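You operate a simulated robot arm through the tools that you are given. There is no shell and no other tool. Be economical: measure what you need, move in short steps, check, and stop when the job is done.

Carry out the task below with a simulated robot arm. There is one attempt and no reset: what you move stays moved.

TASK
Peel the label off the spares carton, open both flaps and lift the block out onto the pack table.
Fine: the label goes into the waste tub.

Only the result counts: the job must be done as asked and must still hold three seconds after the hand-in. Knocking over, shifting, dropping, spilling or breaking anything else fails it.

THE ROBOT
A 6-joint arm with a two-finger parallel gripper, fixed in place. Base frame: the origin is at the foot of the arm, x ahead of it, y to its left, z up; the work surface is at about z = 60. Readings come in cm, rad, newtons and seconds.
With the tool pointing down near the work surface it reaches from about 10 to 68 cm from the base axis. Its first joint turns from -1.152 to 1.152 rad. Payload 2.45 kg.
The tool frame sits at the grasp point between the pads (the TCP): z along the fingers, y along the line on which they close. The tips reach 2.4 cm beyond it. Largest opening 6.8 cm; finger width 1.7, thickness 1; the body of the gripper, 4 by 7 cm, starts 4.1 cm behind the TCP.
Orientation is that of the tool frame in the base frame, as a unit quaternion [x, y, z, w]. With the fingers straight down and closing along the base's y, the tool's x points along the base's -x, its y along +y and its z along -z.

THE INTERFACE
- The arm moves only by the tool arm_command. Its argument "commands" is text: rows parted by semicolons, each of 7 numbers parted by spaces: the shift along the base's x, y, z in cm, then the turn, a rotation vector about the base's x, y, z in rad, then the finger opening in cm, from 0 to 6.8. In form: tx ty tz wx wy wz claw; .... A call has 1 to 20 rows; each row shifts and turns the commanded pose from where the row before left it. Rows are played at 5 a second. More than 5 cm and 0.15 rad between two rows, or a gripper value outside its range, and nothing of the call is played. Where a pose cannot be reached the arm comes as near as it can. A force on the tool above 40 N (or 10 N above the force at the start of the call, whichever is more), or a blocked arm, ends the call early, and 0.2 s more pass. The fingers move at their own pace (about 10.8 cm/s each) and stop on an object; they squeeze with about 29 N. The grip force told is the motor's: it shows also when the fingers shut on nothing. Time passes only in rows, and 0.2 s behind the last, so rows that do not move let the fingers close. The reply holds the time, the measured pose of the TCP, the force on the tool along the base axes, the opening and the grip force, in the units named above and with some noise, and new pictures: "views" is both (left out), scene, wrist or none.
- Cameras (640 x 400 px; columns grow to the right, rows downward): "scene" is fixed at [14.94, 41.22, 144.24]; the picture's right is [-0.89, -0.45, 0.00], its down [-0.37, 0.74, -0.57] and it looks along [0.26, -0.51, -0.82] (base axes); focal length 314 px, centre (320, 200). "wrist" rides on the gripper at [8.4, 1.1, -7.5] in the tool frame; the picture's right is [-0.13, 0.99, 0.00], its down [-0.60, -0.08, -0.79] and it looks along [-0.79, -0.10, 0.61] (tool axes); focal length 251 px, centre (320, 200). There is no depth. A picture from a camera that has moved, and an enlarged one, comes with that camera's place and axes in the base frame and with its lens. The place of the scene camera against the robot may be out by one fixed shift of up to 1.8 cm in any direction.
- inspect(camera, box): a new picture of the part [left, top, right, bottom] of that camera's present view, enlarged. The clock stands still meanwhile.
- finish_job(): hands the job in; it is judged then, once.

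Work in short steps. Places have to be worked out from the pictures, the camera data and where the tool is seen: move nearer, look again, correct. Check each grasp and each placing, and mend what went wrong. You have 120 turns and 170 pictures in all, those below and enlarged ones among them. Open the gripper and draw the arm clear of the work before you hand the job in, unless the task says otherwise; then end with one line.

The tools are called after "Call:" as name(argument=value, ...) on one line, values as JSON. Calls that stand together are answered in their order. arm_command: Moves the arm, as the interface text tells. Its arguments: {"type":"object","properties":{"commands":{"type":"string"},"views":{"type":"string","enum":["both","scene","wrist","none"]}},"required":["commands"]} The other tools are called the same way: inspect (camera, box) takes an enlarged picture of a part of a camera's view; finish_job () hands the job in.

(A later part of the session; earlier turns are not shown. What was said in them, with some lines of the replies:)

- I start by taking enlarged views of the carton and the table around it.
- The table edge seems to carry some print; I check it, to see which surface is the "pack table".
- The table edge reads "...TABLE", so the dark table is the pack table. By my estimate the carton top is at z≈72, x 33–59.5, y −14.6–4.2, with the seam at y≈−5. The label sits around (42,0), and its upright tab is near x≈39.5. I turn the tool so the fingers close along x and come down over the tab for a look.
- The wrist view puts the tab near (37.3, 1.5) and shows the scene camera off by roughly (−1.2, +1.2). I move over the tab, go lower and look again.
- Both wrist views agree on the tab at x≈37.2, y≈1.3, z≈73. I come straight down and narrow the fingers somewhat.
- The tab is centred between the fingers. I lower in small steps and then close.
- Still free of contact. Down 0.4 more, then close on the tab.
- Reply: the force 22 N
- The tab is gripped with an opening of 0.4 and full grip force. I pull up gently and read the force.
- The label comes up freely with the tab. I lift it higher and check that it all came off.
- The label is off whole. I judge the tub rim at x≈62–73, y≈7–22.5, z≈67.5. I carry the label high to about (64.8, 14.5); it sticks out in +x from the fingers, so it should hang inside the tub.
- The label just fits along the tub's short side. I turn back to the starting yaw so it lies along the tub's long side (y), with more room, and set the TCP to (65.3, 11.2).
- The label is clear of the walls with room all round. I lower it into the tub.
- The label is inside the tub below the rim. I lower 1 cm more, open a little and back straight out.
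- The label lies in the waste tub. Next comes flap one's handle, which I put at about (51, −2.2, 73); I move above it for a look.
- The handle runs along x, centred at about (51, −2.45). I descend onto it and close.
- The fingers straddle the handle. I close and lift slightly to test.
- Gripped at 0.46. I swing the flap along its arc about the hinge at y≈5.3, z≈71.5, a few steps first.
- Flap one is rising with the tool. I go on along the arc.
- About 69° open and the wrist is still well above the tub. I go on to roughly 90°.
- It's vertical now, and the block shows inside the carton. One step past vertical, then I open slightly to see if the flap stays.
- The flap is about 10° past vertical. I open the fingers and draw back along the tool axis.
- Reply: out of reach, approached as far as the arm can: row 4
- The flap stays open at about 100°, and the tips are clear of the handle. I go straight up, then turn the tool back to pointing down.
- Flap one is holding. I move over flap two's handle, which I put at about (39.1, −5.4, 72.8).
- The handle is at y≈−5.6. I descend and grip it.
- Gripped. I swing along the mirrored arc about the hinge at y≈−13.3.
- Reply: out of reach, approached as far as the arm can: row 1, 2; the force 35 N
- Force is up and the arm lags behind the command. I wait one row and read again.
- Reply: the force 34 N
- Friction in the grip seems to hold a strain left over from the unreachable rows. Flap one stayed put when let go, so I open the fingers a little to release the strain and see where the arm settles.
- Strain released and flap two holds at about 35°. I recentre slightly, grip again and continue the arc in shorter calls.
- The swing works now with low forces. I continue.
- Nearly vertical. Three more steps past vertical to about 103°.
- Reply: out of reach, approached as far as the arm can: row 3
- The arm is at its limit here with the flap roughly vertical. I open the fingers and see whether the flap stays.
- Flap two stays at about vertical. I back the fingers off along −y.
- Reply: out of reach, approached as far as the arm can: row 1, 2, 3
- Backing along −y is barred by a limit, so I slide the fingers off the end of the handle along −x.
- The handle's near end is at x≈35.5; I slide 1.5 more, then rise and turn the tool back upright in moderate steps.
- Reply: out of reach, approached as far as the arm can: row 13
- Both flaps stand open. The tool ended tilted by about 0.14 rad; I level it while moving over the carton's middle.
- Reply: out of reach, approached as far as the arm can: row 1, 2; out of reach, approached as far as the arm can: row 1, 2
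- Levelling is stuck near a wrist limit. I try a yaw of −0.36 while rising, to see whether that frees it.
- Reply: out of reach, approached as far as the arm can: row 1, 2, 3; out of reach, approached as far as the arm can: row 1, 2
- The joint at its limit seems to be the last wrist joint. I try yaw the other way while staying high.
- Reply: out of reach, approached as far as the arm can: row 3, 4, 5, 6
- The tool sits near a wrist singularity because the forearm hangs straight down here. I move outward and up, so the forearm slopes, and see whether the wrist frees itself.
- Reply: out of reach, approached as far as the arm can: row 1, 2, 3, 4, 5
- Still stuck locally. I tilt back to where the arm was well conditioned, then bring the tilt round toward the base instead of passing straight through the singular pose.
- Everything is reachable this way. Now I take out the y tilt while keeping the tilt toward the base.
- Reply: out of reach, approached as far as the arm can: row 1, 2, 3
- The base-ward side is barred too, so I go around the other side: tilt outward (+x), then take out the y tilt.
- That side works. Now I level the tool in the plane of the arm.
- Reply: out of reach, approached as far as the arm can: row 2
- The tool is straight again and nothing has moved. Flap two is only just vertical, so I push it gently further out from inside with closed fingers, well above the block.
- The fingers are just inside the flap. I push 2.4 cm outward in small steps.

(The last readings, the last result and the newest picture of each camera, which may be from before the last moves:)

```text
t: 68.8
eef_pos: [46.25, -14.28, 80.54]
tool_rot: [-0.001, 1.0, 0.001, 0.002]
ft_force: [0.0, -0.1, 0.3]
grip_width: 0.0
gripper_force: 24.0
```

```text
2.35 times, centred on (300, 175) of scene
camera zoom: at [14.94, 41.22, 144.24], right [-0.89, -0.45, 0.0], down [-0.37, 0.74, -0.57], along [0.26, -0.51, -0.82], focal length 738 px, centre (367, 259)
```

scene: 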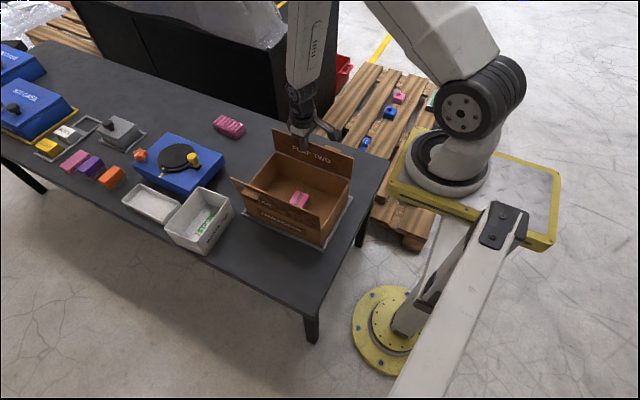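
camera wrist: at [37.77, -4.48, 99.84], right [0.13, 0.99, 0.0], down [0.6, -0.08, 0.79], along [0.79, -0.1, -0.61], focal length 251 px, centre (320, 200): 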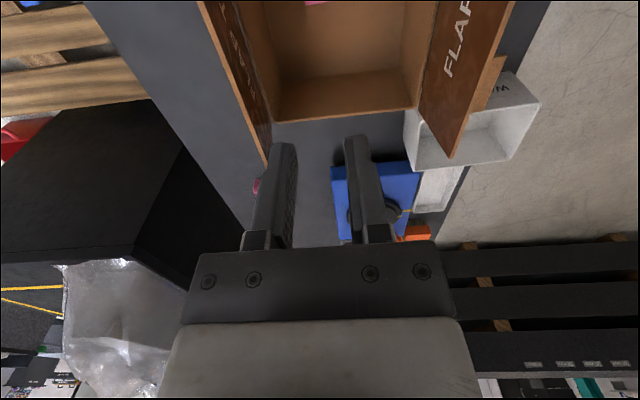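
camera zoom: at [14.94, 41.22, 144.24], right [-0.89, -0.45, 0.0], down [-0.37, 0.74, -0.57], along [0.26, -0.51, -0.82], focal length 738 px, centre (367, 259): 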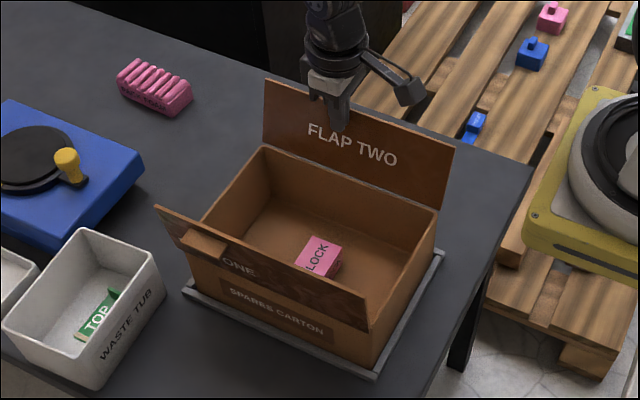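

Flap two now leans well outward with almost no force. I back off from it, rise and place the camera to see the block.

Call:
arm_command(commands="0 1 0 0 0 0 0;0 2 1 0 0 0 0;-1 2.5 1 0 0 0 2;-1 2.5 1 0 0 0 4;-1 2 0 0 0 0 6;-1 0.3 -1 0 0 0 6.8;0 0 0 0 0 0 6.8")

Call:
inspect(camera="wrist", box=[200, 0, 500, 190])

```text
t: 70.4
eef_pos: [42.13, -3.99, 82.43]
tool_rot: [-0.001, 1.0, 0.001, 0.002]
ft_force: [-0.1, 0.0, -0.6]
grip_width: 6.83
gripper_force: 0.0
camera wrist: at [33.72, -3.12, 90.13], right [0.13, 0.99, 0.0], down [0.6, -0.08, 0.79], along [0.79, -0.1, -0.61], focal length 251 px, centre (320, 200)
```

scene: 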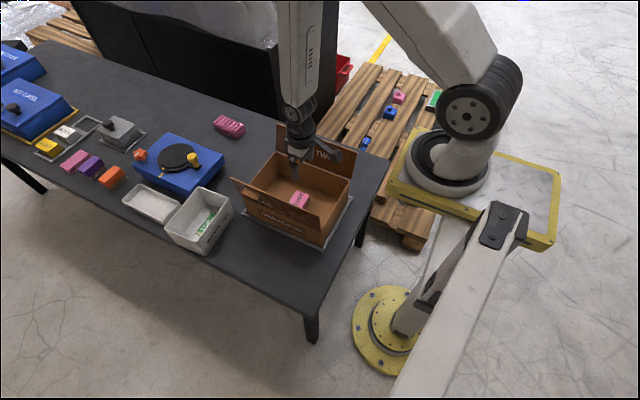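
wrist: 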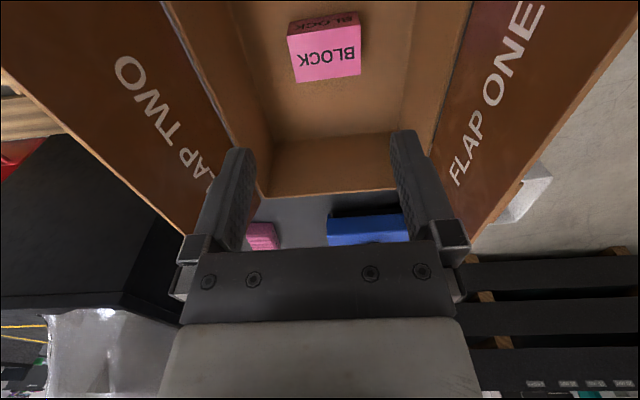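

```text
2.11 times, centred on (350, 95) of wrist
camera zoom: at [33.72, -3.12, 90.13], right [0.13, 0.99, 0.0], down [0.6, -0.08, 0.79], along [0.79, -0.1, -0.61], focal length 529 px, centre (257, 421)
```

zoom: 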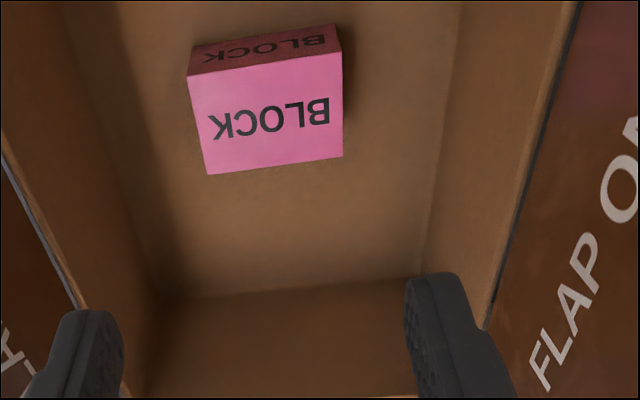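

The block reads as x 42.3–46.6, y −7.2 to −0.6, top at z≈65, so it must be gripped across x (4.3 cm). I yaw −90° above the carton, which puts the camera on the +y side, and set the TCP to (44.4, −5).

Call:
arm_command(commands="0.19 -0.08 0.4 0 0 -0.1309 6.8;0.19 -0.08 0.4 0 0 -0.1309 6.8;0.19 -0.08 0.4 0 0 -0.1309 6.8;0.19 -0.08 0.4 0 0 -0.1309 6.8;0.19 -0.08 0.4 0 0 -0.1309 6.8;0.19 -0.08 0.4 0 0 -0.1309 6.8;0.19 -0.08 0.4 0 0 -0.1309 6.8;0.19 -0.08 0.4 0 0 -0.1309 6.8;0.19 -0.08 0.4 0 0 -0.1309 6.8;0.19 -0.08 0.4 0 0 -0.1309 6.8;0.19 -0.08 0 0 0 -0.1309 6.8;0.19 -0.08 0 0 0 -0.1309 6.8;0 0 0 0 0 0 6.8", views="wrist")

```text
t: 73.2
eef_pos: [44.49, -5.1, 86.52]
tool_rot: [0.707, 0.707, -0.001, 0.002]
ft_force: [-0.3, 0.0, 0.2]
grip_width: 6.81
gripper_force: 0.0
camera wrist: at [45.54, 3.23, 94.1], right [0.99, -0.13, 0.0], down [-0.08, -0.6, 0.79], along [-0.1, -0.79, -0.61], focal length 251 px, centre (320, 200)
```

wrist: 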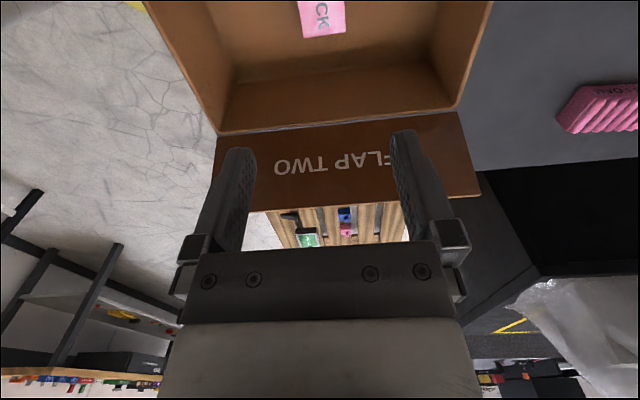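

Yaw is fine here. I descend partway and check against the block.

Call:
arm_command(commands="0 0.1 -3 0 0 0 6.8;0 0 -3 0 0 0 6.8;0 0 -3 0 0 0 6.8;0 0 -2 0 0 0 6.8;0 0 0 0 0 0 6.8")

Call:
inspect(camera="scene", box=[230, 110, 370, 250])

```text
t: 74.4
eef_pos: [44.44, -5.02, 75.68]
tool_rot: [0.707, 0.707, -0.001, 0.002]
ft_force: [0.0, 0.3, 0.2]
grip_width: 6.8
gripper_force: 0.0
camera wrist: at [45.51, 3.32, 83.18], right [0.99, -0.13, 0.0], down [-0.08, -0.6, 0.79], along [-0.1, -0.79, -0.61], focal length 251 px, centre (320, 200)
```

scene: 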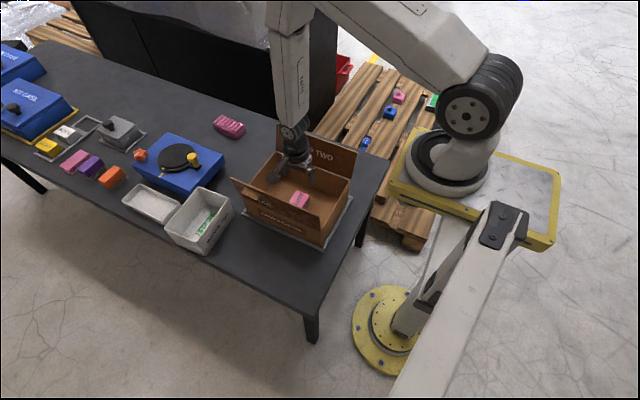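
wrist: 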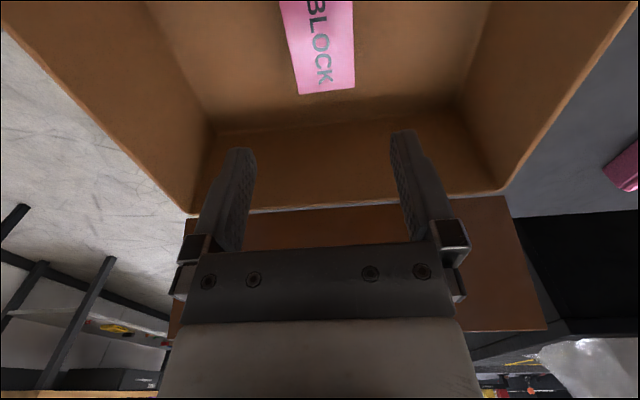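

```text
2.86 times, centred on (300, 180) of scene
camera zoom: at [14.94, 41.22, 144.24], right [-0.89, -0.45, 0.0], down [-0.37, 0.74, -0.57], along [0.26, -0.51, -0.82], focal length 896 px, centre (377, 257)
```

zoom: 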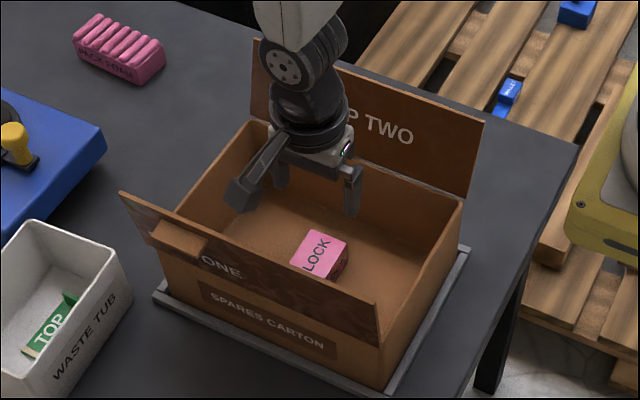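

The block is centred at x≈44.75, so I shift +0.3 and descend in stages, watching the camera's clearance to flap one.

Call:
arm_command(commands="0.3 0 -2.5 0 0 0 6.8;0 0 -2.5 0 0 0 6.8;0 0 -2 0 0 0 6.8;0 0 0 0 0 0 6.8", views="wrist")

Call:
inspect(camera="scene", box=[240, 130, 360, 240])

```text
t: 75.4
eef_pos: [44.82, -5.0, 68.66]
tool_rot: [0.707, 0.708, 0.0, 0.0]
ft_force: [0.7, 0.3, 0.4]
grip_width: 6.79
gripper_force: 0.0
camera wrist: at [45.85, 3.33, 76.27], right [0.99, -0.13, 0.0], down [-0.08, -0.6, 0.79], along [-0.1, -0.79, -0.61], focal length 251 px, centre (320, 200)
```

wrist: 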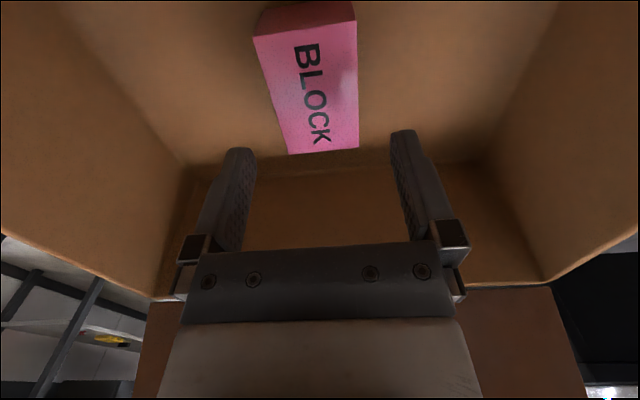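

```text
3.64 times, centred on (300, 185) of scene
camera zoom: at [14.94, 41.22, 144.24], right [-0.89, -0.45, 0.0], down [-0.37, 0.74, -0.57], along [0.26, -0.51, -0.82], focal length 1140 px, centre (393, 254)
```

zoom: 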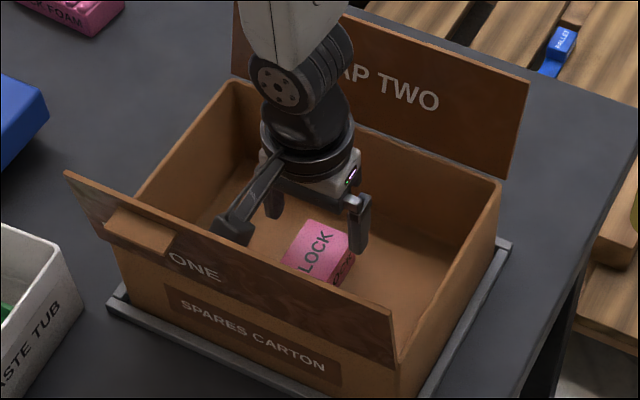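

Well aligned, and the camera is clear of flap one. I go down 3.4 more, check the force, then close.

Call:
arm_command(commands="0 0 -1.5 0 0 0 6.8;0 0 -1.2 0 0 0 6.8;0 0 -0.7 0 0 0 6.8;0 0 0 0 0 0 6.8", views="wrist")

Call:
inspect(camera="scene", box=[240, 130, 360, 240])

```text
t: 76.4
eef_pos: [44.78, -4.97, 65.1]
tool_rot: [0.706, 0.708, 0.0, 0.002]
ft_force: [0.4, 0.4, 0.0]
grip_width: 6.78
gripper_force: 0.0
camera wrist: at [45.84, 3.35, 72.72], right [0.99, -0.13, 0.0], down [-0.08, -0.6, 0.79], along [-0.1, -0.79, -0.61], focal length 251 px, centre (320, 200)
```

wrist: 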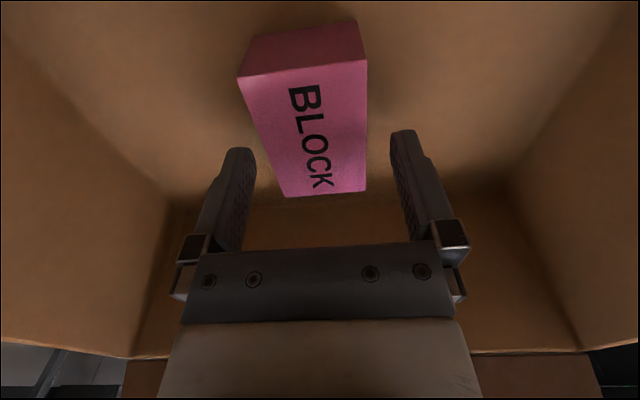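

```text
3.64 times, centred on (300, 185) of scene
camera zoom: at [14.94, 41.22, 144.24], right [-0.89, -0.45, 0.0], down [-0.37, 0.74, -0.57], along [0.26, -0.51, -0.82], focal length 1140 px, centre (393, 254)
```

zoom: 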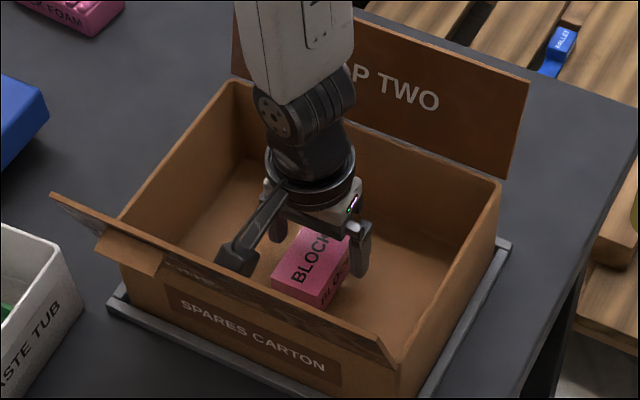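

Flap one opened somewhat further, which does no harm, and there is no force on the tool. The fingers straddle the block; I close.

Call:
arm_command(commands="0 0 0 0 0 0 5;0 0 0 0 0 0 4;0 0 0 0 0 0 3;0 0 0 0 0 0 2.5;0 0 0 0 0 0 2.5", views="wrist")

```text
t: 77.6
eef_pos: [45.0, -5.0, 65.25]
tool_rot: [0.706, 0.708, -0.001, 0.002]
ft_force: [0.2, -0.4, -0.1]
grip_width: 4.47
gripper_force: 28.9
camera wrist: at [45.86, 3.35, 72.74], right [0.99, -0.13, 0.0], down [-0.08, -0.6, 0.79], along [-0.1, -0.79, -0.61], focal length 251 px, centre (320, 200)
```

wrist: 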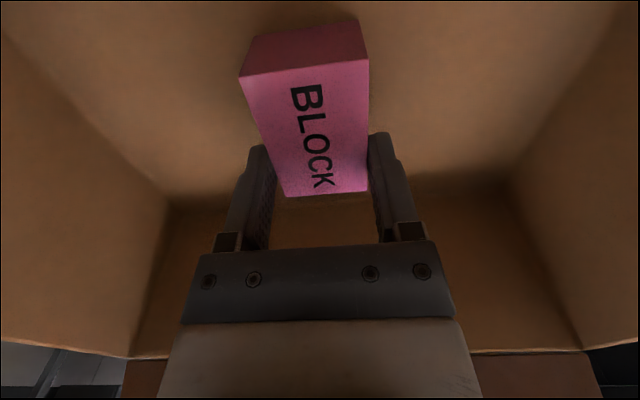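

The block is held at width 4.47. I lift straight up, slowly at first.

Call:
arm_command(commands="0 0 0.5 0 0 0 2.5;0 0 1 0 0 0 2.5;0 0 2 0 0 0 2.5;0 0 3 0 0 0 2.5;0 0 4 0 0 0 2.5;0 0 4 0 0 0 2.5;0 0 4 0 0 0 2.5;0 0 3.5 0 0 0 2.5;0 0 0 0 0 0 2.5")

Call:
inspect(camera="scene", box=[210, 90, 370, 250])

```text
t: 79.6
eef_pos: [44.74, -4.95, 87.27]
tool_rot: [0.707, 0.707, 0.0, 0.002]
ft_force: [0.1, -0.1, -3.4]
grip_width: 4.47
gripper_force: 28.8
camera wrist: at [45.82, 3.38, 94.84], right [0.99, -0.13, 0.0], down [-0.08, -0.6, 0.79], along [-0.1, -0.79, -0.61], focal length 251 px, centre (320, 200)
```

scene: 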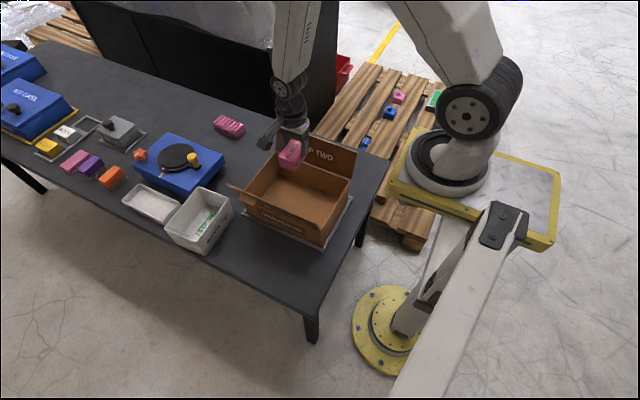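
wrist: 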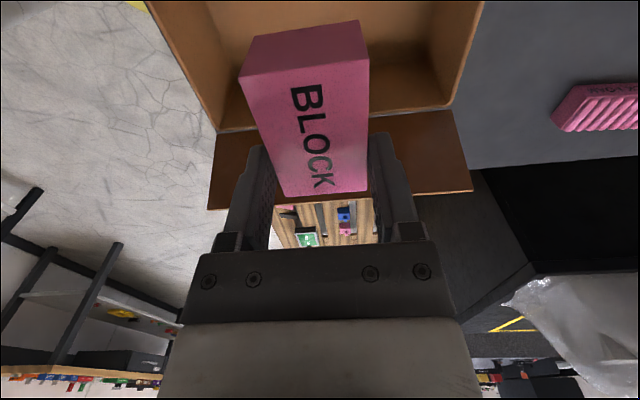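

```text
2.50 times, centred on (290, 170) of scene
camera zoom: at [14.95, 41.22, 144.23], right [-0.89, -0.45, 0.0], down [-0.37, 0.74, -0.57], along [0.25, -0.51, -0.82], focal length 784 px, centre (395, 275)
```

zoom: 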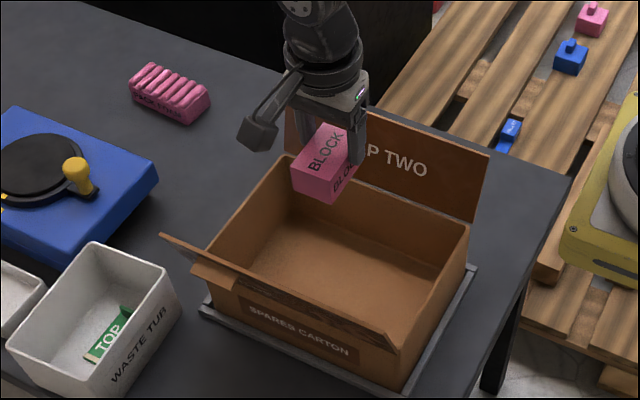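

The block is out. There is free table beyond the carton at about x 61–72, y −15 to 3. I carry it there high, to TCP (65.5, −6), so the forearm stays between the two flaps.

Call:
arm_command(commands="2.6 -0.13 0.3 0 0 0 2.5;2.6 -0.13 0.3 0 0 0 2.5;2.6 -0.13 0 0 0 0 2.5;2.6 -0.13 0 0 0 0 2.5;2.6 -0.13 0 0 0 0 2.5;2.6 -0.13 0 0 0 0 2.5;2.6 -0.13 0 0 0 0 2.5;2.5 -0.13 0 0 0 0 2.5;0 0 0 0 0 0 2.5")

Call:
inspect(camera="scene", box=[150, 80, 360, 250])

```text
t: 81.6
eef_pos: [65.73, -5.96, 87.71]
tool_rot: [0.707, 0.707, -0.001, 0.002]
ft_force: [-0.1, -0.3, -2.9]
grip_width: 4.43
gripper_force: 28.5
camera wrist: at [66.65, 2.43, 95.24], right [0.99, -0.13, 0.0], down [-0.08, -0.6, 0.79], along [-0.1, -0.79, -0.61], focal length 251 px, centre (320, 200)
```

scene: 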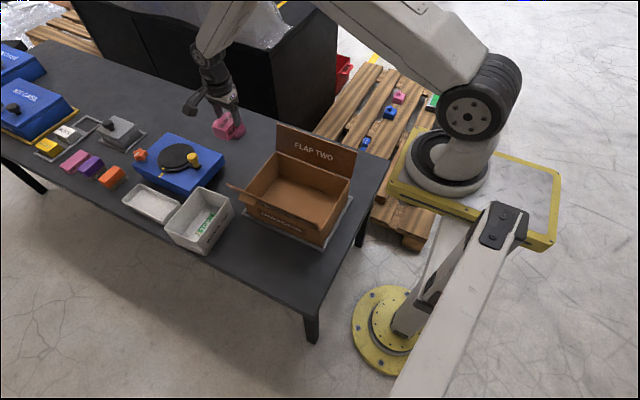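
wrist: 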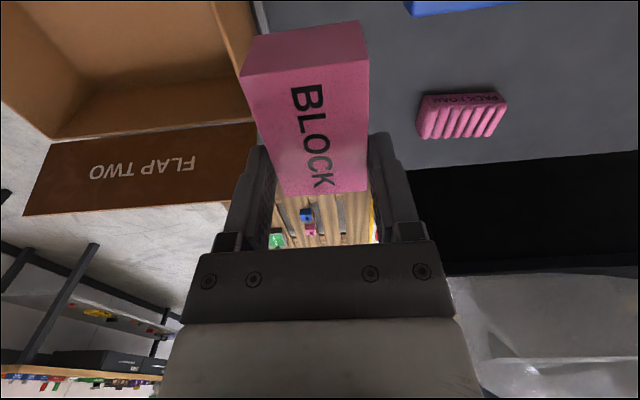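

```text
2.35 times, centred on (255, 165) of scene
camera zoom: at [14.95, 41.22, 144.23], right [-0.89, -0.45, 0.0], down [-0.37, 0.74, -0.57], along [0.25, -0.51, -0.82], focal length 738 px, centre (473, 282)
```

zoom: 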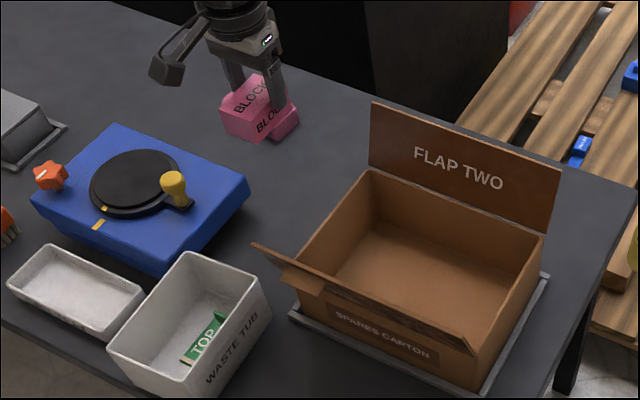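

The spot below is clear table and the carton's far wall is at x≈58. I descend in stages.

Call:
arm_command(commands="0.2 0 -3 0 0 0 2.5;0 0 -4 0 0 0 2.5;0 0 -4 0 0 0 2.5;0 0 -4 0 0 0 2.5;0 0 -3 0 0 0 2.5;0 0 0 0 0 0 2.5")

Call:
inspect(camera="scene", box=[150, 80, 360, 250])

```text
t: 83.0
eef_pos: [65.75, -6.04, 69.6]
tool_rot: [0.707, 0.707, 0.0, 0.002]
ft_force: [0.3, -0.3, -3.1]
grip_width: 4.47
gripper_force: 28.9
camera wrist: at [66.85, 2.27, 77.1], right [0.99, -0.13, 0.0], down [-0.08, -0.6, 0.79], along [-0.1, -0.79, -0.61], focal length 251 px, centre (320, 200)
```

scene: 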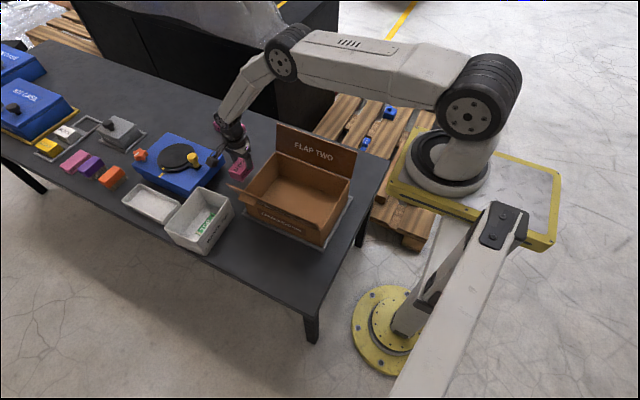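
wrist: 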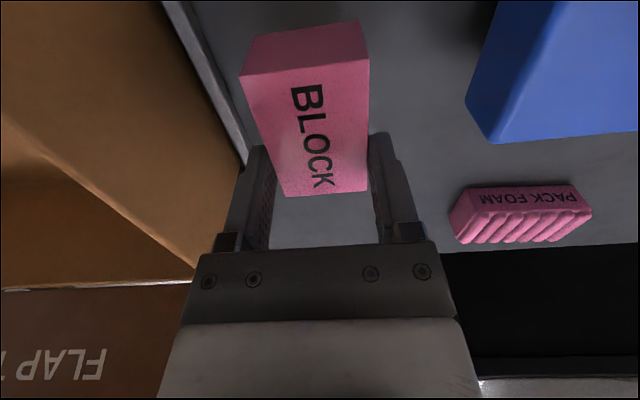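

```text
2.35 times, centred on (255, 165) of scene
camera zoom: at [14.95, 41.22, 144.23], right [-0.89, -0.45, 0.0], down [-0.37, 0.74, -0.57], along [0.25, -0.51, -0.82], focal length 738 px, centre (473, 282)
```

zoom: 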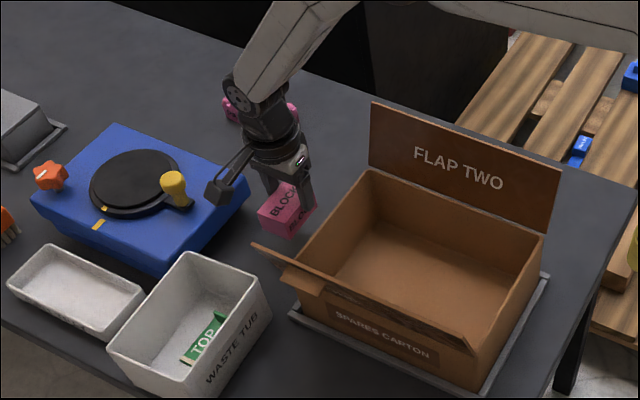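

All clear. I lower to contact in small steps.

Call:
arm_command(commands="0 0 -2 0 0 0 2.5;0 0 -1.5 0 0 0 2.5;0 0 -1 0 0 0 2.5;0 0 -0.4 0 0 0 2.5;0 0 0 0 0 0 2.5", views="none")

Call:
inspect(camera="wrist", box=[160, 0, 480, 250])

```text
t: 84.2
eef_pos: [65.58, -5.97, 64.92]
tool_rot: [0.706, 0.708, 0.0, 0.002]
ft_force: [0.0, 0.3, -2.1]
grip_width: 4.47
gripper_force: 28.5
```

```text
1.60 times, centred on (320, 125) of wrist
camera zoom: at [66.79, 2.3, 72.38], right [0.99, -0.13, 0.0], down [-0.08, -0.6, 0.79], along [-0.1, -0.79, -0.61], focal length 402 px, centre (320, 320)
```

zoom: 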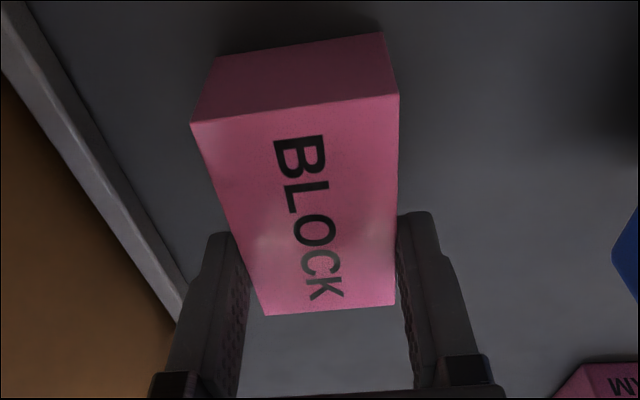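

Call:
arm_command(commands="0 0 -0.25 0 0 0 2.5;0 0 -0.25 0 0 0 2.5;0 0 -0.2 0 0 0 2.5;0 0 0 0 0 0 2.5", views="none")

```text
t: 85.2
eef_pos: [65.91, -6.06, 64.29]
tool_rot: [0.707, 0.707, 0.003, 0.004]
ft_force: [-1.2, -0.9, 28.7]
grip_width: 4.49
gripper_force: 28.9
```

The block rests on the table now, with an upward force. I ease up 0.2, open just enough and withdraw straight up.

Call:
arm_command(commands="0 0 0.2 0 0 0 2.5;0 0 0 0 0 0 5.6;0 0 0 0 0 0 5.6;0 0 1.5 0 0 0 5.6;0 0 3 0 0 0 5.6;0 0 4 0 0 0 5.6;0 0 4 0 0 0 5.6;0 0 0 0 0 0 5.6")

Call:
inspect(camera="scene", box=[150, 80, 360, 250])

```text
t: 87.0
eef_pos: [65.83, -5.82, 76.7]
tool_rot: [0.706, 0.708, 0.0, 0.001]
ft_force: [-0.3, -0.2, 0.3]
grip_width: 5.61
gripper_force: 0.1
camera wrist: at [66.8, 2.45, 84.21], right [0.99, -0.13, 0.0], down [-0.08, -0.6, 0.79], along [-0.1, -0.79, -0.61], focal length 251 px, centre (320, 200)
```

scene: 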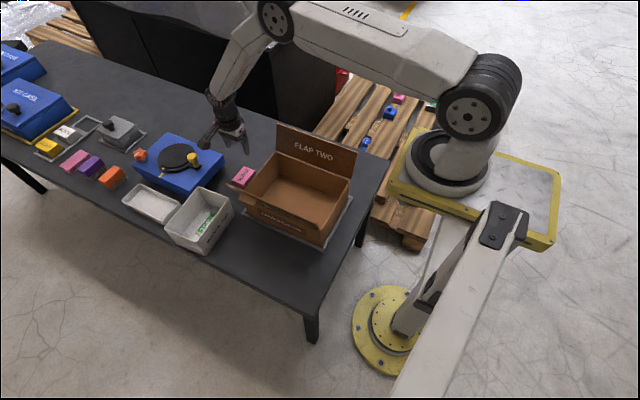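
wrist: 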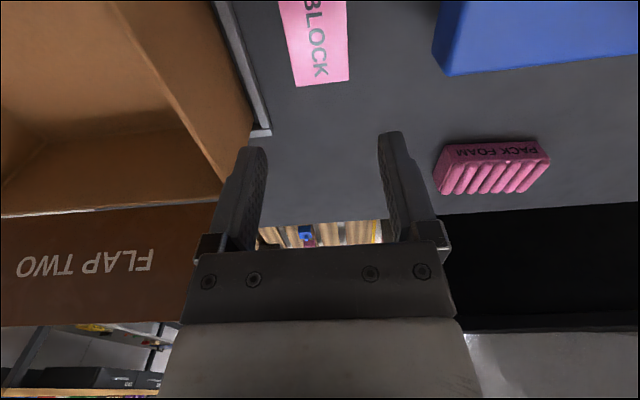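

```text
2.35 times, centred on (255, 165) of scene
camera zoom: at [14.94, 41.22, 144.24], right [-0.89, -0.45, 0.0], down [-0.37, 0.74, -0.57], along [0.26, -0.51, -0.82], focal length 738 px, centre (473, 282)
```

zoom: 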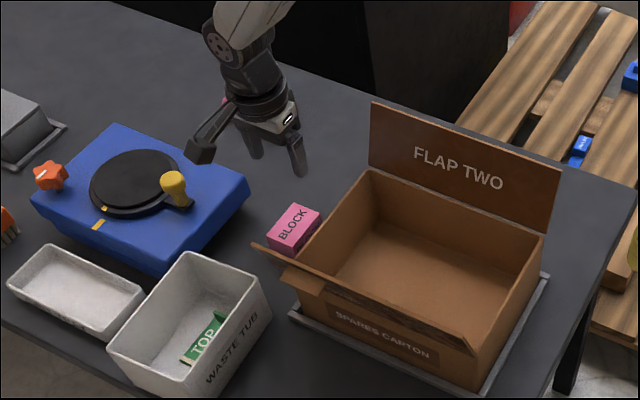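

The block stands on the table, both flaps are open and the label is in the tub. I draw the arm up and clear, then take a last look.

Call:
arm_command(commands="0 0 4 0 0 0 6.8;0 0 4 0 0 0 6.8;-1 0 4 0 0 0 6.8;-2 0 3 0 0 0 6.8;-3 0 2 0 0 0 6.8;-3 0 0 0 0 0 6.8;0 0 0 0 0 0 6.8;0 0 0 0 0 0 6.8", views="scene")

Call:
inspect(camera="scene", box=[130, 90, 370, 260])

```text
t: 88.8
eef_pos: [56.36, -6.13, 93.92]
tool_rot: [0.706, 0.708, -0.001, 0.002]
ft_force: [0.8, 0.1, 0.0]
grip_width: 6.82
gripper_force: 0.1
```

scene: 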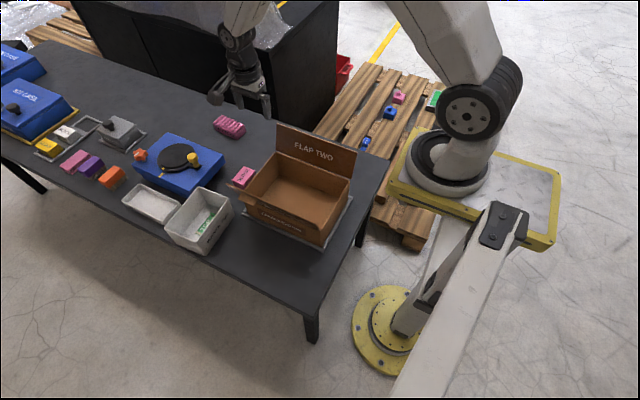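

```text
2.35 times, centred on (250, 175) of scene
camera zoom: at [14.94, 41.22, 144.24], right [-0.89, -0.45, 0.0], down [-0.37, 0.74, -0.57], along [0.26, -0.51, -0.82], focal length 738 px, centre (485, 259)
```

zoom: 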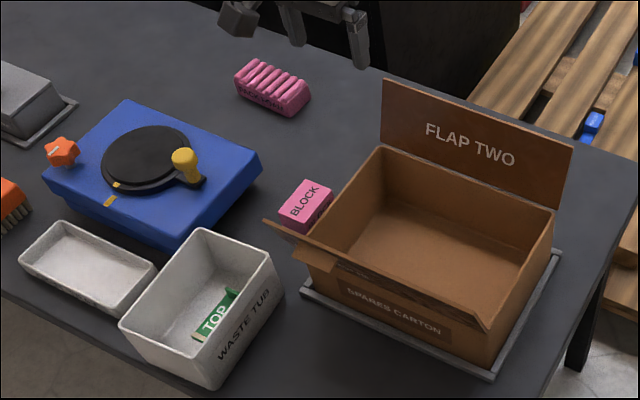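

The last view shows everything in place and at rest, so I hand the job in.

Call:
finish_job()

```text
The job is handed in.
```

The label is in the waste tub, both flaps of the spares carton stand open, and the block is on the pack table with the gripper open and the arm drawn clear.
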